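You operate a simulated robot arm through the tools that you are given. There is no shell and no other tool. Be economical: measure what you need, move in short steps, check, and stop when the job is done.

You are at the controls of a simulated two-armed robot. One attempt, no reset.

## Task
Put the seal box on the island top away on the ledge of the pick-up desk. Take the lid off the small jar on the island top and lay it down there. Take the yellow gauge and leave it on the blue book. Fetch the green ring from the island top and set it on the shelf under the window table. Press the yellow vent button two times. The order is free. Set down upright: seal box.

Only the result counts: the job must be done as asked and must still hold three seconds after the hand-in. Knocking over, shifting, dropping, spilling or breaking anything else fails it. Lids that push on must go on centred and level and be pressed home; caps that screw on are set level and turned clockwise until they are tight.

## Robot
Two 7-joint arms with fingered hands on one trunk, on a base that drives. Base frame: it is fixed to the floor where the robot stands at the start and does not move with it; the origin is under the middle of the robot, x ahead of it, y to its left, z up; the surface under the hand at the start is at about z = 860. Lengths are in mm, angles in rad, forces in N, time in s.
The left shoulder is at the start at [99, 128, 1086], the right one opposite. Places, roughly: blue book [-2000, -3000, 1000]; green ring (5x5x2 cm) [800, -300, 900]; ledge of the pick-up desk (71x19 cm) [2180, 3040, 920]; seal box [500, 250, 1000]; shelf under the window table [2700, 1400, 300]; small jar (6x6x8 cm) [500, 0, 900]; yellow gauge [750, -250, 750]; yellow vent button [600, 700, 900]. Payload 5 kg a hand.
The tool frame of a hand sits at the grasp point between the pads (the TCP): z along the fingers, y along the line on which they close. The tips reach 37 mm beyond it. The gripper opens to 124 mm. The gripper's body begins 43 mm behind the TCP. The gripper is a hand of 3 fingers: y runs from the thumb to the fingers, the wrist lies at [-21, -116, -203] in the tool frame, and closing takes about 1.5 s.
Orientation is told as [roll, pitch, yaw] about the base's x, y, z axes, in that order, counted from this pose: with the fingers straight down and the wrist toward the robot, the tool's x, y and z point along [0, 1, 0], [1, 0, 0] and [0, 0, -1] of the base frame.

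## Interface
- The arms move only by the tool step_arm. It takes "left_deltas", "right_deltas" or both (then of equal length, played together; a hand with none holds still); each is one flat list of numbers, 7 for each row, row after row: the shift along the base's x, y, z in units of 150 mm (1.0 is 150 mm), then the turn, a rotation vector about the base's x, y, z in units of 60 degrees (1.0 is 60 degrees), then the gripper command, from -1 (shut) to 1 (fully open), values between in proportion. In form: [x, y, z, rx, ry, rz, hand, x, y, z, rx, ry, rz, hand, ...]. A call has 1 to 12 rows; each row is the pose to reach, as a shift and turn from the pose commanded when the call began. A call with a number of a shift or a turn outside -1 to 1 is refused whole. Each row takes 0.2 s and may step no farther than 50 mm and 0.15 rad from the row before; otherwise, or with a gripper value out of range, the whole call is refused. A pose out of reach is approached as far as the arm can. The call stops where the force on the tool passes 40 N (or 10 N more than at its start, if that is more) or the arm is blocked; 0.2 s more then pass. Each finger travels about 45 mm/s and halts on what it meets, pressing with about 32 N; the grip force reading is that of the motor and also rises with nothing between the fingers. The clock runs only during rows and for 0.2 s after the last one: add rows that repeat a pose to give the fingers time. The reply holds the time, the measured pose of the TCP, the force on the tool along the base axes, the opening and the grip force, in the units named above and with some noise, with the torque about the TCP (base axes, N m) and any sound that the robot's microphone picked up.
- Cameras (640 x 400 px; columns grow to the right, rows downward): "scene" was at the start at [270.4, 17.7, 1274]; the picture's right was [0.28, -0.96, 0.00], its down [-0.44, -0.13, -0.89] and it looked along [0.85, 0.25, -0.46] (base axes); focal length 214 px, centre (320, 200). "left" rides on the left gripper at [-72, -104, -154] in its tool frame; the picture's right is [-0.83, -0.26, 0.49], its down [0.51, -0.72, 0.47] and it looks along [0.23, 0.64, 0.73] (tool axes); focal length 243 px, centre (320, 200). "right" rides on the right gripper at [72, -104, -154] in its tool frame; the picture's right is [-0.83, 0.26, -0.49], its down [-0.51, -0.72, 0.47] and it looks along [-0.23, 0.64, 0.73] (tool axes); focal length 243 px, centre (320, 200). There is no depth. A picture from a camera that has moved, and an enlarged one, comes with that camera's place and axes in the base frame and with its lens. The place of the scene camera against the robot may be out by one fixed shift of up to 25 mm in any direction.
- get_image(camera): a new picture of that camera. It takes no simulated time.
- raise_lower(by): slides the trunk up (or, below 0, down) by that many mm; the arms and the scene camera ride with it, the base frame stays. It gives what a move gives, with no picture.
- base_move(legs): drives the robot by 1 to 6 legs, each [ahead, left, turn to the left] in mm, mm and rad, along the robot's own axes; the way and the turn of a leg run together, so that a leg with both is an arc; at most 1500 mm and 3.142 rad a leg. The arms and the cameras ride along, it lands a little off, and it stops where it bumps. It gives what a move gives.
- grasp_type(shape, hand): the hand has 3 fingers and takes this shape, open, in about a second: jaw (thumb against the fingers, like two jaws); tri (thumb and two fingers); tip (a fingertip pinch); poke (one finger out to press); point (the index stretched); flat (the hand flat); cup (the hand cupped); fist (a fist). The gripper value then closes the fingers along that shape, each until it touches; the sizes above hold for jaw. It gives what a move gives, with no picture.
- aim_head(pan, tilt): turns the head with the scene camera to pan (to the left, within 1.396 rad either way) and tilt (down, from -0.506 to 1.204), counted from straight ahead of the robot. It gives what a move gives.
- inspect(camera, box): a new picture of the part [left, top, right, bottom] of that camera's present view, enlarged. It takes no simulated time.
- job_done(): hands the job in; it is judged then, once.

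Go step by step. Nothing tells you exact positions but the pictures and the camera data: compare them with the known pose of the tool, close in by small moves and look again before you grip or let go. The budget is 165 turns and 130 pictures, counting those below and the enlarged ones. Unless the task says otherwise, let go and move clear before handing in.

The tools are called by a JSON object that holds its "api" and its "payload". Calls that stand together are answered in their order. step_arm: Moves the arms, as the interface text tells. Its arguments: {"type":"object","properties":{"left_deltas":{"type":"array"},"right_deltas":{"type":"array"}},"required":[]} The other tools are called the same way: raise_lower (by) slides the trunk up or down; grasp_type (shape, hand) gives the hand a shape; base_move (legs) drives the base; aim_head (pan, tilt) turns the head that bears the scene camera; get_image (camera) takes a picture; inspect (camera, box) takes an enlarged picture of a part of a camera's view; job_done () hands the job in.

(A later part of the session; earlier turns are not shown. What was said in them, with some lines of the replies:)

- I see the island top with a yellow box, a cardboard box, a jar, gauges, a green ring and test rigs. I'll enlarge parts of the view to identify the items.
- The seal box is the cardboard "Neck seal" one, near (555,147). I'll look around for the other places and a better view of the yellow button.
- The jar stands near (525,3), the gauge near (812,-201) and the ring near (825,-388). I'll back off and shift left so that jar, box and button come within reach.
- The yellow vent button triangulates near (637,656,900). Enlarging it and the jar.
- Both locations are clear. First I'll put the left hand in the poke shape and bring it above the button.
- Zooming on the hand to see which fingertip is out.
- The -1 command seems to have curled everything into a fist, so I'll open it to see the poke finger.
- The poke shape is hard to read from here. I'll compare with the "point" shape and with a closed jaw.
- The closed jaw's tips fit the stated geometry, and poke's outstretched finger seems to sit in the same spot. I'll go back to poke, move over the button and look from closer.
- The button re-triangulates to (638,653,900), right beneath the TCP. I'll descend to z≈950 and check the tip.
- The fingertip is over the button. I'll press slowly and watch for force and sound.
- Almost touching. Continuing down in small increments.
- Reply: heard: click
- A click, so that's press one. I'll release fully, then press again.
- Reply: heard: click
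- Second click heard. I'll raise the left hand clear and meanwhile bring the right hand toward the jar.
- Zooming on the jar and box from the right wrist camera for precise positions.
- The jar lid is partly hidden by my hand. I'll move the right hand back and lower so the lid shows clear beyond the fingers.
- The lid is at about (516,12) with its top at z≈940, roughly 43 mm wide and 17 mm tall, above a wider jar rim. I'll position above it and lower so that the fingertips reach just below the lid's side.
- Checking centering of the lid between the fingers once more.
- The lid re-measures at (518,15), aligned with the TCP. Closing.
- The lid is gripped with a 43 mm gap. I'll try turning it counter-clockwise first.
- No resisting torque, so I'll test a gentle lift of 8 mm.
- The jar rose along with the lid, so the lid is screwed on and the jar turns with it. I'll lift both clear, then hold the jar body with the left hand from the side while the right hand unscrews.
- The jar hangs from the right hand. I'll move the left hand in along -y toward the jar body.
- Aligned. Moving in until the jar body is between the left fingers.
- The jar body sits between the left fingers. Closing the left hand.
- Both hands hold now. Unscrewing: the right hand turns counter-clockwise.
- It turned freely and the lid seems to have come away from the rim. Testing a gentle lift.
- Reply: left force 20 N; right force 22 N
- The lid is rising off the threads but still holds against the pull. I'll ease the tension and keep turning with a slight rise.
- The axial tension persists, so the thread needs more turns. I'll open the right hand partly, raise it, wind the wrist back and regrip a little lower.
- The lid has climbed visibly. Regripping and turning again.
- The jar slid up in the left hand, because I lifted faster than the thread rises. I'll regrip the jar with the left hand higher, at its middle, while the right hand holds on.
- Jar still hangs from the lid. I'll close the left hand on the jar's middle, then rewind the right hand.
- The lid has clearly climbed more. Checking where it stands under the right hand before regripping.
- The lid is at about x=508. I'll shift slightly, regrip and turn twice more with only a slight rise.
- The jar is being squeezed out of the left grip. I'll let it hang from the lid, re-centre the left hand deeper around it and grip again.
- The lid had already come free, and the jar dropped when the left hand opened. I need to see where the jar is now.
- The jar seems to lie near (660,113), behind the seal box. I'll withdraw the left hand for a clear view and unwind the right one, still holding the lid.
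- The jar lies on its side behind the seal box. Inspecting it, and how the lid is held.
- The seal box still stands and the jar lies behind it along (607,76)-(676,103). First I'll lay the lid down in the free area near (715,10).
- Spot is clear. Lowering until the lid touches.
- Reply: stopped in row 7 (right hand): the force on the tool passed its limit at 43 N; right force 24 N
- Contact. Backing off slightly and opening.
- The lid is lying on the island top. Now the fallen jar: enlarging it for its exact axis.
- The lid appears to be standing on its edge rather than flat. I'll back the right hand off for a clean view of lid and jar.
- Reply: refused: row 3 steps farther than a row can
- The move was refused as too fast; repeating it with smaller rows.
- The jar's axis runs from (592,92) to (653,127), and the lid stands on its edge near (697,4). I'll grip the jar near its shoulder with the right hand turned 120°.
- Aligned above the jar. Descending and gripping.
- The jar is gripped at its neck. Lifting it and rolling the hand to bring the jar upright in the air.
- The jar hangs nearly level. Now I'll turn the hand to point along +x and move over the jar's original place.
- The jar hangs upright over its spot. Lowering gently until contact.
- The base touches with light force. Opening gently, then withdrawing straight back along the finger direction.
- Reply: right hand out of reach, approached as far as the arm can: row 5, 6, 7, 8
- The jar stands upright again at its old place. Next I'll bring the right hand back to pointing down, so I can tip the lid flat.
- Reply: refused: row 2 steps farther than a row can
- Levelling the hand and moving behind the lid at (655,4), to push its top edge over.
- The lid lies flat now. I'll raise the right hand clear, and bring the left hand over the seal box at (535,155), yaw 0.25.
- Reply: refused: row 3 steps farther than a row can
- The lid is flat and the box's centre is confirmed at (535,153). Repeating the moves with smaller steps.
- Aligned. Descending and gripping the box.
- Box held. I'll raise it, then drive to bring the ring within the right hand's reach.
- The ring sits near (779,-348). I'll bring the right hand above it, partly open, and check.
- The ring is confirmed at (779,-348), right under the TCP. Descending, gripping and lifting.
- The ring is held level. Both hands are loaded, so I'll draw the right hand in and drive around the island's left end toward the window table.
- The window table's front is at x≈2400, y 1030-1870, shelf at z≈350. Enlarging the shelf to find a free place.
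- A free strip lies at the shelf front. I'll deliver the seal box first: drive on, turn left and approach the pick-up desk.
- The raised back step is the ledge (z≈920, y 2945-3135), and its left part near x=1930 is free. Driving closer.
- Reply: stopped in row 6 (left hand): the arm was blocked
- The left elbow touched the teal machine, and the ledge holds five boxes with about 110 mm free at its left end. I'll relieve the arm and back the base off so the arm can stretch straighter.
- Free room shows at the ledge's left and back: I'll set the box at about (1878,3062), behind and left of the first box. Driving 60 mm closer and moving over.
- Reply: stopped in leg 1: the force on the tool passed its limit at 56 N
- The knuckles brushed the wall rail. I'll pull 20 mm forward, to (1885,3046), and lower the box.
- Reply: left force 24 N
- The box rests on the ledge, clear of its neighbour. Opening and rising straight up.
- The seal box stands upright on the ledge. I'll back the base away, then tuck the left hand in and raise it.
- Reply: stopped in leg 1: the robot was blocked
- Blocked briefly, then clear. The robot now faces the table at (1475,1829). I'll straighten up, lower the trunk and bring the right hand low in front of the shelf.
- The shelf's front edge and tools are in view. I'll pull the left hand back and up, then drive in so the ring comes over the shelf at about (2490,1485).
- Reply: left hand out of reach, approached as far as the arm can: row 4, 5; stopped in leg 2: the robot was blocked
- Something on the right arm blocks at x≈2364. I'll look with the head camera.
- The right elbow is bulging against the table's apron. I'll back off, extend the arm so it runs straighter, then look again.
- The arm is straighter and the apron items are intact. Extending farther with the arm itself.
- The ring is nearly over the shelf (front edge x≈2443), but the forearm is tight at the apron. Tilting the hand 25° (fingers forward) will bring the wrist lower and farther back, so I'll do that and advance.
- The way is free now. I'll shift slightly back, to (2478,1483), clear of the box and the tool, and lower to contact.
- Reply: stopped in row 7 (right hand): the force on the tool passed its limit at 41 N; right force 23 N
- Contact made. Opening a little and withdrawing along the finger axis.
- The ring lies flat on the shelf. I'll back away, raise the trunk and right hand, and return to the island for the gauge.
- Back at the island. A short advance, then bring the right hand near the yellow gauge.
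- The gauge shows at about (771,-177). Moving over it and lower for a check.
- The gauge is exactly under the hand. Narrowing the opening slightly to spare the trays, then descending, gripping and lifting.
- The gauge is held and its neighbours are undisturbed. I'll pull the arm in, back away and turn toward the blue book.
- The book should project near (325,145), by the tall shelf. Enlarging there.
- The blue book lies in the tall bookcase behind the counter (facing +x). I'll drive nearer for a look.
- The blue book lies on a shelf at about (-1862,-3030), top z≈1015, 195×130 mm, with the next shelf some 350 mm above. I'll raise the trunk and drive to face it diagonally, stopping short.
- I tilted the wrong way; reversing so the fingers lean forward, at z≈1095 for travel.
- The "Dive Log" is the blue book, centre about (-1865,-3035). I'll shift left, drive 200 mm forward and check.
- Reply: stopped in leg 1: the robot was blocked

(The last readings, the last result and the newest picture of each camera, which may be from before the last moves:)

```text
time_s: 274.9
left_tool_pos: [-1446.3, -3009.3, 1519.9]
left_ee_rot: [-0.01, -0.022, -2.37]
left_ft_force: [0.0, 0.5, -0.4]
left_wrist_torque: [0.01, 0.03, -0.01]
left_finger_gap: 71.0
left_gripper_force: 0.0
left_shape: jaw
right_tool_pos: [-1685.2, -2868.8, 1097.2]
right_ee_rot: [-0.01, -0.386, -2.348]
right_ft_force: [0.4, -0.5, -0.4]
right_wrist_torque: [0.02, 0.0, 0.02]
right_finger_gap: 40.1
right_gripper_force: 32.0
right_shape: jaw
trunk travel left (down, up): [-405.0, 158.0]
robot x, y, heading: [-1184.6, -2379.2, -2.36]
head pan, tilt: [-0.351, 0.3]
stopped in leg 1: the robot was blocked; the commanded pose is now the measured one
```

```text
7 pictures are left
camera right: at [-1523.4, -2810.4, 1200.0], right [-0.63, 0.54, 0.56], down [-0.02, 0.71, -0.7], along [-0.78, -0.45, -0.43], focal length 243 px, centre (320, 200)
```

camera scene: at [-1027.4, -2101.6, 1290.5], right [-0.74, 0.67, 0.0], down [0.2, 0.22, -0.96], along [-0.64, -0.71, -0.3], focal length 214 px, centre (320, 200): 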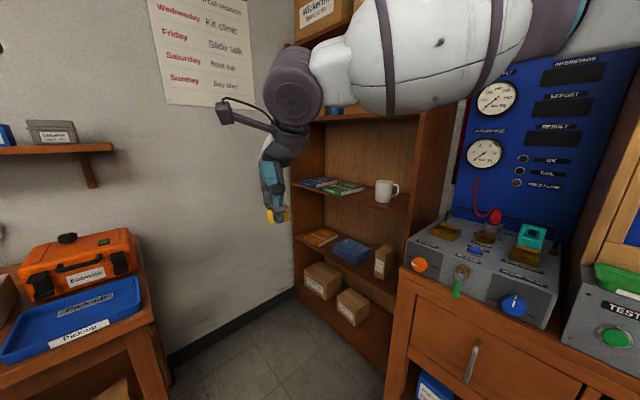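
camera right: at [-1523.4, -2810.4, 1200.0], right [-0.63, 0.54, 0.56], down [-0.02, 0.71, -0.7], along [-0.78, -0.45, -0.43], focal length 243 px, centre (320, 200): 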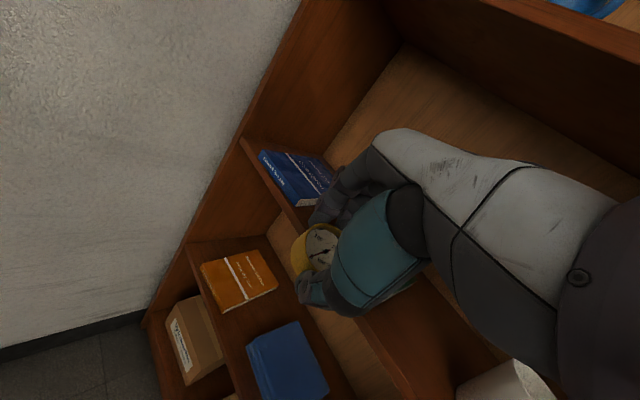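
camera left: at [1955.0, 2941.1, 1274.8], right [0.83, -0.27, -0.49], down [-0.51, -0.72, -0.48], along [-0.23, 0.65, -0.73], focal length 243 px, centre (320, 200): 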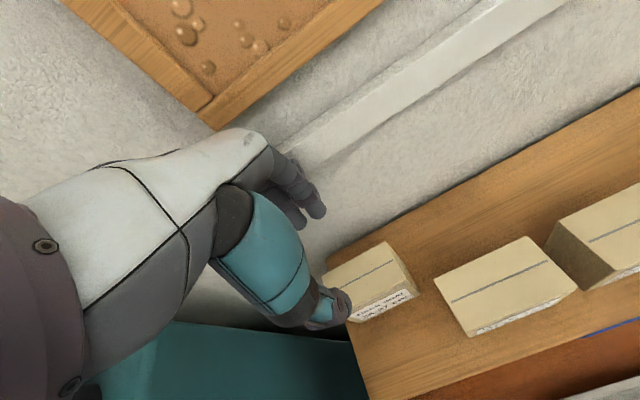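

Blocked, probably by the right elbow against the counter's equipment. I'll back off 30 mm and extend the arm instead.

{"api": "base_move", "payload": {"legs": [[-35, 0, 0]]}}

{"api": "step_arm", "payload": {"right_deltas": [-0.15, -0.15, 0, 0, 0, 0, -1, -0.3, -0.3, 0, 0, 0, 0, -1, -0.45, -0.45, 0, 0, 0, 0, -1, -0.6, -0.6, 0, 0, 0, 0, -1, -0.75, -0.75, 0, 0, 0, 0, -1, -0.75, -0.75, 0, 0, 0, 0, -1]}}

{"api": "get_image", "payload": {"camera": "right"}}

```text
time_s: 275.8
left_tool_pos: [-1439.6, -2996.8, 1510.8]
left_ee_rot: [-0.005, -0.006, -2.37]
left_ft_force: [-0.3, -0.5, -0.7]
left_wrist_torque: [0.03, -0.06, -0.01]
left_finger_gap: 71.0
left_gripper_force: 0.0
left_shape: jaw
right_tool_pos: [-1673.9, -2852.7, 1086.0]
right_ee_rot: [-0.006, -0.373, -2.351]
right_ft_force: [-1.2, -1.3, -2.2]
right_wrist_torque: [0.05, -0.05, -0.01]
right_finger_gap: 40.0
right_gripper_force: 31.5
right_shape: jaw
trunk travel left (down, up): [-405.0, 158.0]
robot x, y, heading: [-1160.6, -2353.8, -2.36]
head pan, tilt: [-0.351, 0.3]
```

```text
time_s: 277.4
left_tool_pos: [-1407.2, -2983.8, 1520.8]
left_ee_rot: [-0.014, -0.026, -2.37]
left_ft_force: [0.3, -0.4, -0.4]
left_wrist_torque: [-0.05, -0.01, -0.01]
left_finger_gap: 71.3
left_gripper_force: 0.1
left_shape: jaw
right_tool_pos: [-1767.9, -2945.4, 1108.0]
right_ee_rot: [-0.015, -0.398, -2.346]
right_ft_force: [-0.1, -0.6, -0.8]
right_wrist_torque: [0.02, -0.03, 0.0]
right_finger_gap: 40.1
right_gripper_force: 32.0
right_shape: jaw
right hand out of reach, approached as far as the arm can: row 5, 6
trunk travel left (down, up): [-405.0, 158.0]
robot x, y, heading: [-1157.0, -2354.8, -2.358]
head pan, tilt: [-0.351, 0.3]
stopped in row 6 (right hand): the arm was blocked; the commanded pose is now the measured one
```

```text
6 pictures are left
camera right: at [-1605.9, -2886.6, 1208.6], right [-0.62, 0.54, 0.57], down [-0.03, 0.71, -0.71], along [-0.78, -0.45, -0.42], focal length 243 px, centre (320, 200)
```

right: 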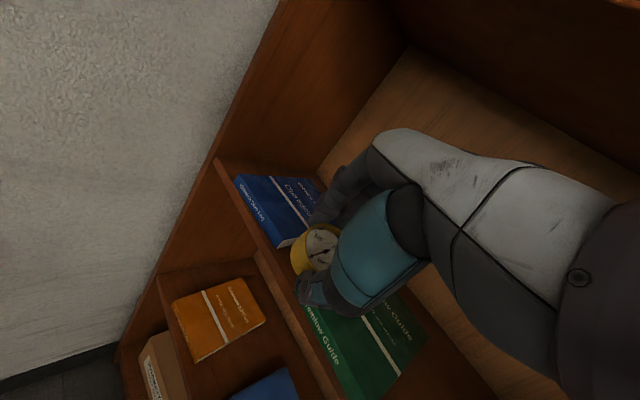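

Still blocked. One look with the head to see what the right arm touches.

{"api": "aim_head", "payload": {"pan": -0.75, "tilt": 0.55}}

{"api": "get_image", "payload": {"camera": "scene"}}

```text
time_s: 278.2
left_tool_pos: [-1405.6, -2984.8, 1521.4]
left_ee_rot: [-0.017, -0.025, -2.37]
left_ft_force: [-0.4, -1.4, 0.3]
left_wrist_torque: [0.01, 0.01, 0.04]
left_finger_gap: 71.2
left_gripper_force: 0.1
left_shape: jaw
right_tool_pos: [-1767.8, -2944.6, 1106.6]
right_ee_rot: [-0.015, -0.396, -2.346]
right_ft_force: [-0.1, -0.2, -1.5]
right_wrist_torque: [-0.04, -0.02, 0.05]
right_finger_gap: 40.3
right_gripper_force: 32.0
right_shape: jaw
trunk travel left (down, up): [-405.0, 158.0]
robot x, y, heading: [-1161.4, -2352.8, -2.357]
head pan, tilt: [-0.75, 0.55]
```

```text
5 pictures are left
camera scene: at [-1322.2, -2461.2, 1404.0], right [-0.03, 1.0, 0.0], down [0.51, 0.01, -0.86], along [-0.86, -0.03, -0.51], focal length 214 px, centre (320, 200)
```

scene: 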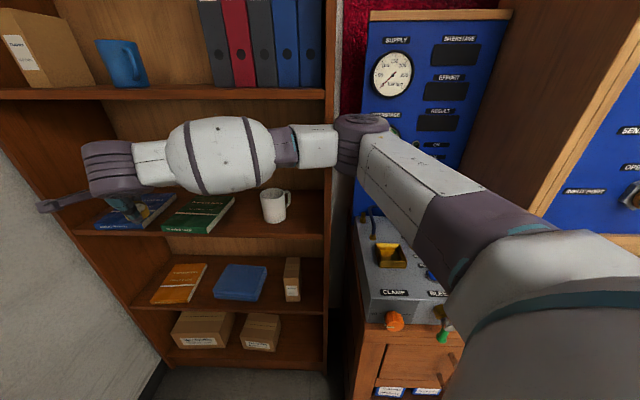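

The elbow is against the bookcase's right panel, because the arm is folded. I'll move the base left and back, so that the arm is stretched, with the book ahead-right of it as it was for the shelf.

{"api": "base_move", "payload": {"legs": [[-70, 0, 0], [15, 125, 0.057]]}}

```text
time_s: 280.6
left_tool_pos: [-1272.8, -3051.4, 1515.3]
left_ee_rot: [-0.002, -0.012, -2.316]
left_ft_force: [-0.6, 0.3, 0.8]
left_wrist_torque: [-0.02, -0.01, -0.01]
left_finger_gap: 71.4
left_gripper_force: 0.0
left_shape: jaw
right_tool_pos: [-1628.9, -3028.9, 1092.2]
right_ee_rot: [-0.003, -0.378, -2.296]
right_ft_force: [-0.2, 0.1, -1.3]
right_wrist_torque: [-0.03, -0.03, 0.01]
right_finger_gap: 40.3
right_gripper_force: 31.6
right_shape: jaw
trunk travel left (down, up): [-405.0, 158.0]
robot x, y, heading: [-1032.5, -2404.5, -2.305]
head pan, tilt: [-0.75, 0.55]
```

Now extending the hand straight into the shelf above the book.

{"api": "step_arm", "payload": {"right_deltas": [-0.2, 0, 0.06, 0, 0, 0, -1, -0.4, 0.02, 0.06, 0, 0, 0, -1, -0.6, 0.03, 0.06, 0, 0, 0, -1, -0.8, 0.04, 0.06, 0, 0, 0, -1, -1, 0.05, 0.06, 0, 0, 0, -1, -1, 0.05, 0.06, 0, 0, 0, -1]}}

{"api": "step_arm", "payload": {"right_deltas": [-0.2, 0.02, 0, 0, 0, 0, -1, -0.38, 0.03, 0, 0, 0, 0, -1, -0.38, 0.03, 0, 0, 0, 0, -1]}}

{"api": "get_image", "payload": {"camera": "right"}}

```text
time_s: 282.0
left_tool_pos: [-1273.0, -3052.6, 1514.5]
left_ee_rot: [-0.006, -0.009, -2.315]
left_ft_force: [0.1, -0.2, 0.4]
left_wrist_torque: [-0.01, 0.03, 0.01]
left_finger_gap: 71.0
left_gripper_force: 0.1
left_shape: jaw
right_tool_pos: [-1778.5, -3024.3, 1102.3]
right_ee_rot: [-0.007, -0.379, -2.297]
right_ft_force: [-0.3, -0.5, -1.8]
right_wrist_torque: [0.01, -0.04, 0.01]
right_finger_gap: 40.4
right_gripper_force: 32.7
right_shape: jaw
trunk travel left (down, up): [-405.0, 158.0]
robot x, y, heading: [-1031.3, -2401.6, -2.302]
head pan, tilt: [-0.75, 0.55]
```

```text
time_s: 282.8
left_tool_pos: [-1270.7, -3052.9, 1514.3]
left_ee_rot: [-0.005, -0.01, -2.315]
left_ft_force: [-0.2, 0.4, 0.1]
left_wrist_torque: [0.01, 0.02, 0.02]
left_finger_gap: 71.0
left_gripper_force: 0.0
left_shape: jaw
right_tool_pos: [-1835.7, -3020.4, 1100.1]
right_ee_rot: [-0.006, -0.377, -2.295]
right_ft_force: [-0.4, -0.3, -1.5]
right_wrist_torque: [0.0, 0.0, -0.01]
right_finger_gap: 40.0
right_gripper_force: 31.7
right_shape: jaw
trunk travel left (down, up): [-405.0, 158.0]
robot x, y, heading: [-1033.8, -2401.0, -2.309]
head pan, tilt: [-0.75, 0.55]
```

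```text
4 pictures are left
camera right: at [-1679.3, -2954.6, 1205.3], right [-0.66, 0.5, 0.56], down [-0.05, 0.71, -0.7], along [-0.75, -0.49, -0.44], focal length 243 px, centre (320, 200)
```

right: 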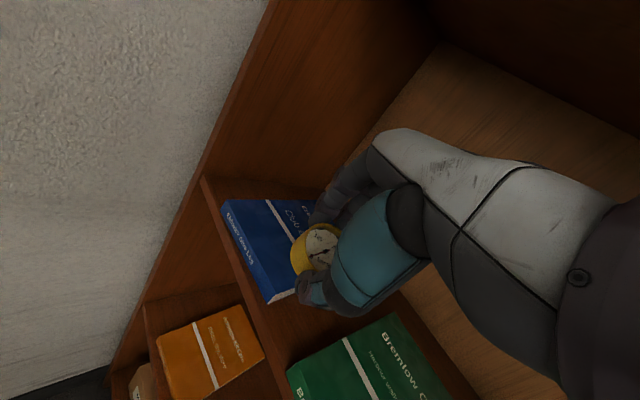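

Comparing views, the book is farther back and lower than I first thought: its front-right corner is near (-1838,-3030) with the top at z≈985. I'll lower a bit, move the base on, and aim for (-1872,-3070).

{"api": "step_arm", "payload": {"right_deltas": [0, 0, -0.1, 0, 0, 0, -1, 0, 0, -0.2, 0, 0, 0, -1]}}

{"api": "base_move", "payload": {"legs": [[60, -30, 0]]}}

```text
time_s: 283.4
left_tool_pos: [-1273.3, -3052.4, 1513.4]
left_ee_rot: [-0.004, -0.01, -2.316]
left_ft_force: [0.5, 0.0, -0.8]
left_wrist_torque: [-0.02, 0.02, 0.03]
left_finger_gap: 71.3
left_gripper_force: 0.1
left_shape: jaw
right_tool_pos: [-1835.5, -3018.4, 1070.5]
right_ee_rot: [-0.006, -0.38, -2.296]
right_ft_force: [0.0, 1.1, -1.3]
right_wrist_torque: [0.02, -0.03, -0.01]
right_finger_gap: 40.3
right_gripper_force: 32.4
right_shape: jaw
trunk travel left (down, up): [-405.0, 158.0]
robot x, y, heading: [-1031.3, -2402.4, -2.305]
head pan, tilt: [-0.75, 0.55]
```

```text
time_s: 284.4
left_tool_pos: [-1322.6, -3073.1, 1518.4]
left_ee_rot: [-0.008, -0.018, -2.313]
left_ft_force: [0.1, 0.7, 0.5]
left_wrist_torque: [0.0, 0.06, -0.02]
left_finger_gap: 71.3
left_gripper_force: 0.1
left_shape: jaw
right_tool_pos: [-1889.3, -3041.3, 1078.0]
right_ee_rot: [-0.007, -0.386, -2.293]
right_ft_force: [0.6, 0.1, -0.1]
right_wrist_torque: [-0.01, 0.03, -0.05]
right_finger_gap: 40.1
right_gripper_force: 32.0
right_shape: jaw
trunk travel left (down, up): [-405.0, 158.0]
robot x, y, heading: [-1093.5, -2423.4, -2.306]
head pan, tilt: [-0.75, 0.55]
```

{"api": "step_arm", "payload": {"right_deltas": [0.06, -0.1, 0, 0, 0, 0, -1, 0.113, -0.193, -0.03, 0, 0, 0, -1, 0.113, -0.193, -0.1, 0, 0, 0, -1, 0.113, -0.193, -0.15, 0, 0, 0, -1]}}

{"api": "get_image", "payload": {"camera": "right"}}

```text
time_s: 285.4
left_tool_pos: [-1331.1, -3075.8, 1515.2]
left_ee_rot: [-0.005, -0.011, -2.315]
left_ft_force: [0.3, -0.4, -0.2]
left_wrist_torque: [0.01, -0.02, -0.01]
left_finger_gap: 71.1
left_gripper_force: 0.0
left_shape: jaw
right_tool_pos: [-1877.4, -3073.5, 1051.3]
right_ee_rot: [-0.005, -0.38, -2.294]
right_ft_force: [-0.2, 0.8, -0.6]
right_wrist_torque: [0.06, -0.01, -0.02]
right_finger_gap: 40.2
right_gripper_force: 31.6
right_shape: jaw
trunk travel left (down, up): [-405.0, 158.0]
robot x, y, heading: [-1094.1, -2424.2, -2.308]
head pan, tilt: [-0.75, 0.55]
```

```text
3 pictures are left
camera right: at [-1721.1, -3006.2, 1154.8], right [-0.66, 0.5, 0.56], down [-0.05, 0.71, -0.7], along [-0.75, -0.49, -0.44], focal length 243 px, centre (320, 200)
```

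right: 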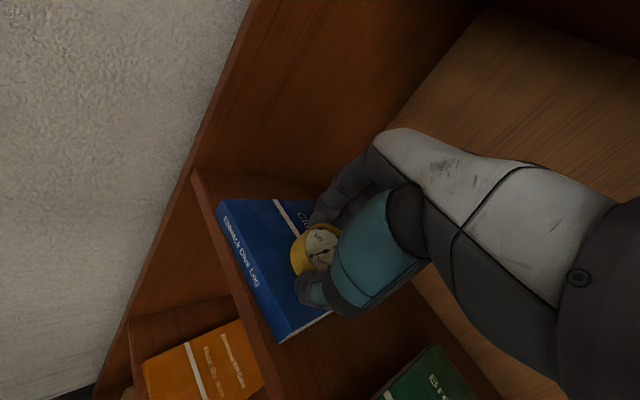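

The gauge will land well inside the book's cover. Lowering slowly to contact.

{"api": "step_arm", "payload": {"right_deltas": [0, 0, -0.03, 0, 0, 0, -1, 0, 0, -0.06, 0, 0, 0, -1, 0, 0, -0.09, 0, 0, 0, -1, 0, 0, -0.12, 0, 0, 0, -1, 0, 0, -0.15, 0, 0, 0, -1, 0, 0, -0.18, 0, 0, 0, -1, 0, 0, -0.21, 0, 0, 0, -1, 0, 0, -0.24, 0, 0, 0, -1, 0, 0, -0.27, 0, 0, 0, -1]}}

```text
time_s: 287.1
left_tool_pos: [-1328.3, -3073.6, 1515.2]
left_ee_rot: [-0.004, -0.012, -2.315]
left_ft_force: [0.8, -0.7, 0.4]
left_wrist_torque: [0.01, 0.0, 0.0]
left_finger_gap: 71.2
left_gripper_force: 0.1
left_shape: jaw
right_tool_pos: [-1877.6, -3074.1, 1029.8]
right_ee_rot: [0.002, -0.394, -2.294]
right_ft_force: [5.7, 7.6, 25.9]
right_wrist_torque: [0.61, -0.59, 0.05]
right_finger_gap: 42.4
right_gripper_force: 31.9
right_shape: jaw
trunk travel left (down, up): [-405.0, 158.0]
robot x, y, heading: [-1094.5, -2425.0, -2.306]
head pan, tilt: [-0.75, 0.55]
stopped in row 8 (right hand): the force on the tool passed its limit at 42 N (the readings are from after the stop); the commanded pose is now the measured one
```

Contact with the book. Easing up slightly, opening slowly and withdrawing along the finger axis.

{"api": "step_arm", "payload": {"right_deltas": [0, 0, 0.012, 0, 0, 0, -1, 0, 0, 0.012, 0, 0, 0, -0.3, 0, 0, 0.012, 0, 0, 0, -0.2, 0, 0, 0.012, 0, 0, 0, -0.1, 0, 0, 0.012, 0, 0, 0, 0, 0, 0, 0.012, 0, 0, 0, 0.1, 0, 0, 0.012, 0, 0, 0, 0.1, 0.04, 0.045, 0.16, 0, 0, 0, 0.1, 0.1, 0.11, 0.36, 0, 0, 0, 0.1]}}

{"api": "step_arm", "payload": {"right_deltas": [0.15, 0.16, 0, 0, 0, 0, 0.1, 0.3, 0.33, 0, 0, 0, 0, 0.1, 0.45, 0.5, 0, 0, 0, 0, 0.1, 0.6, 0.66, 0, 0, 0, 0, 0.1]}}

{"api": "get_image", "payload": {"camera": "right"}}

```text
time_s: 289.1
left_tool_pos: [-1327.6, -3074.2, 1517.7]
left_ee_rot: [-0.006, -0.012, -2.314]
left_ft_force: [0.4, 0.0, 0.9]
left_wrist_torque: [-0.01, 0.03, 0.0]
left_finger_gap: 71.2
left_gripper_force: 0.0
left_shape: jaw
right_tool_pos: [-1861.7, -3055.9, 1076.6]
right_ee_rot: [-0.003, -0.386, -2.296]
right_ft_force: [1.0, 1.2, -0.1]
right_wrist_torque: [-0.05, 0.05, -0.05]
right_finger_gap: 67.7
right_gripper_force: 0.0
right_shape: jaw
trunk travel left (down, up): [-405.0, 158.0]
robot x, y, heading: [-1088.6, -2425.1, -2.305]
head pan, tilt: [-0.75, 0.55]
```

```text
time_s: 290.1
left_tool_pos: [-1330.2, -3075.0, 1516.2]
left_ee_rot: [-0.005, -0.012, -2.314]
left_ft_force: [-0.5, 0.0, 0.8]
left_wrist_torque: [0.0, -0.01, 0.02]
left_finger_gap: 71.6
left_gripper_force: 0.0
left_shape: jaw
right_tool_pos: [-1773.1, -2956.4, 1079.5]
right_ee_rot: [-0.002, -0.387, -2.297]
right_ft_force: [0.6, 0.7, 0.5]
right_wrist_torque: [-0.03, 0.03, -0.02]
right_finger_gap: 68.0
right_gripper_force: 0.0
right_shape: jaw
trunk travel left (down, up): [-405.0, 158.0]
robot x, y, heading: [-1091.9, -2426.4, -2.301]
head pan, tilt: [-0.75, 0.55]
```

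```text
2 pictures are left
camera right: at [-1616.3, -2888.9, 1181.8], right [-0.66, 0.51, 0.56], down [-0.06, 0.7, -0.71], along [-0.75, -0.5, -0.44], focal length 243 px, centre (320, 200)
```

right: 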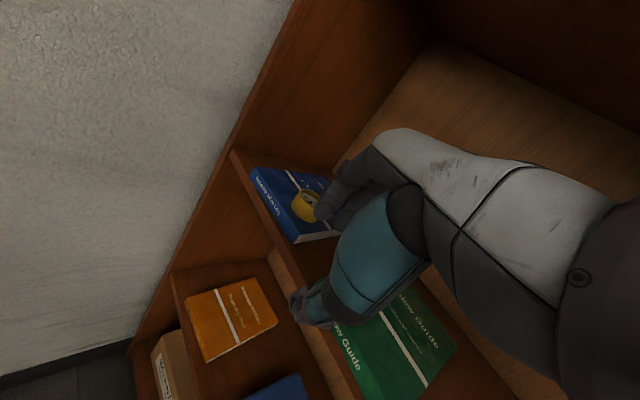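

The gauge sits on the blue book. I'll back the robot clear and check once more.

{"api": "base_move", "payload": {"legs": [[-150, 0, 0]]}}

{"api": "inspect", "payload": {"camera": "right", "box": [220, 80, 400, 240]}}

```text
time_s: 291.4
left_tool_pos: [-1235.2, -2969.2, 1513.2]
left_ee_rot: [-0.006, -0.008, -2.315]
left_ft_force: [-0.3, -0.7, -0.1]
left_wrist_torque: [0.05, -0.04, 0.03]
left_finger_gap: 71.2
left_gripper_force: 0.0
left_shape: jaw
right_tool_pos: [-1676.2, -2850.2, 1076.0]
right_ee_rot: [0.0, -0.382, -2.296]
right_ft_force: [-0.1, -0.5, -0.2]
right_wrist_torque: [0.03, -0.02, 0.0]
right_finger_gap: 68.0
right_gripper_force: 0.0
right_shape: jaw
trunk travel left (down, up): [-405.0, 158.0]
robot x, y, heading: [-993.8, -2315.2, -2.299]
head pan, tilt: [-0.75, 0.55]
```

```text
2.50 times, centred on (310, 160) of right
camera zoom: at [-1520.5, -2783.4, 1179.3], right [-0.66, 0.51, 0.56], down [-0.05, 0.71, -0.71], along [-0.75, -0.5, -0.44], focal length 606 px, centre (345, 300)
```

zoom: 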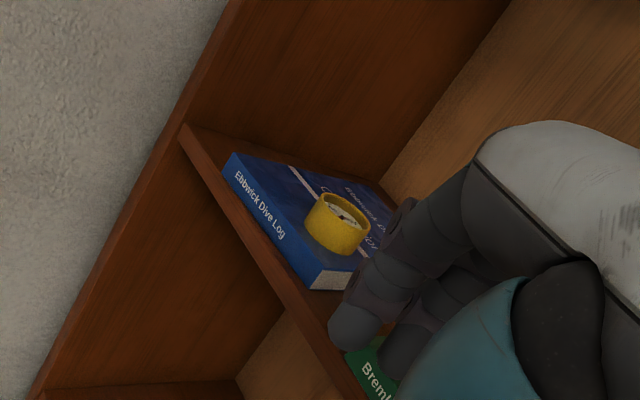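

The gauge stands flat on the blue book, both hands are empty and clear, and all five parts are in place. I'm handing in.

{"api": "job_done", "payload": {}}

```text
The job is handed in.
```

I finished all five parts and handed the job in, but the jar fell and a few things got bumped on the way. I don't know the verdict.

- **Seal box:** it stands upright at the left end of the pick-up desk's ledge. My left hand's knuckles brushed the wall rail there.
- **Jar lid:** it is off and lies flat on the island top. The jar dropped while I was unscrewing it and landed on its side against the seal box. I stood it up again at its original spot, and its contents looked to be still inside.
- **Gauge:** the yellow gauge sits flat on the blue book in the tall bookcase.
- **Ring:** the green ring lies flat on the shelf under the window table.
- **Vent button:** I pressed it twice and heard a click each time.

The robot's arms or base were also blocked a few times by fixed furniture: the teal machine, the window table and the bookcase. I saw nothing displaced there, but I did not check every spot afterwards.
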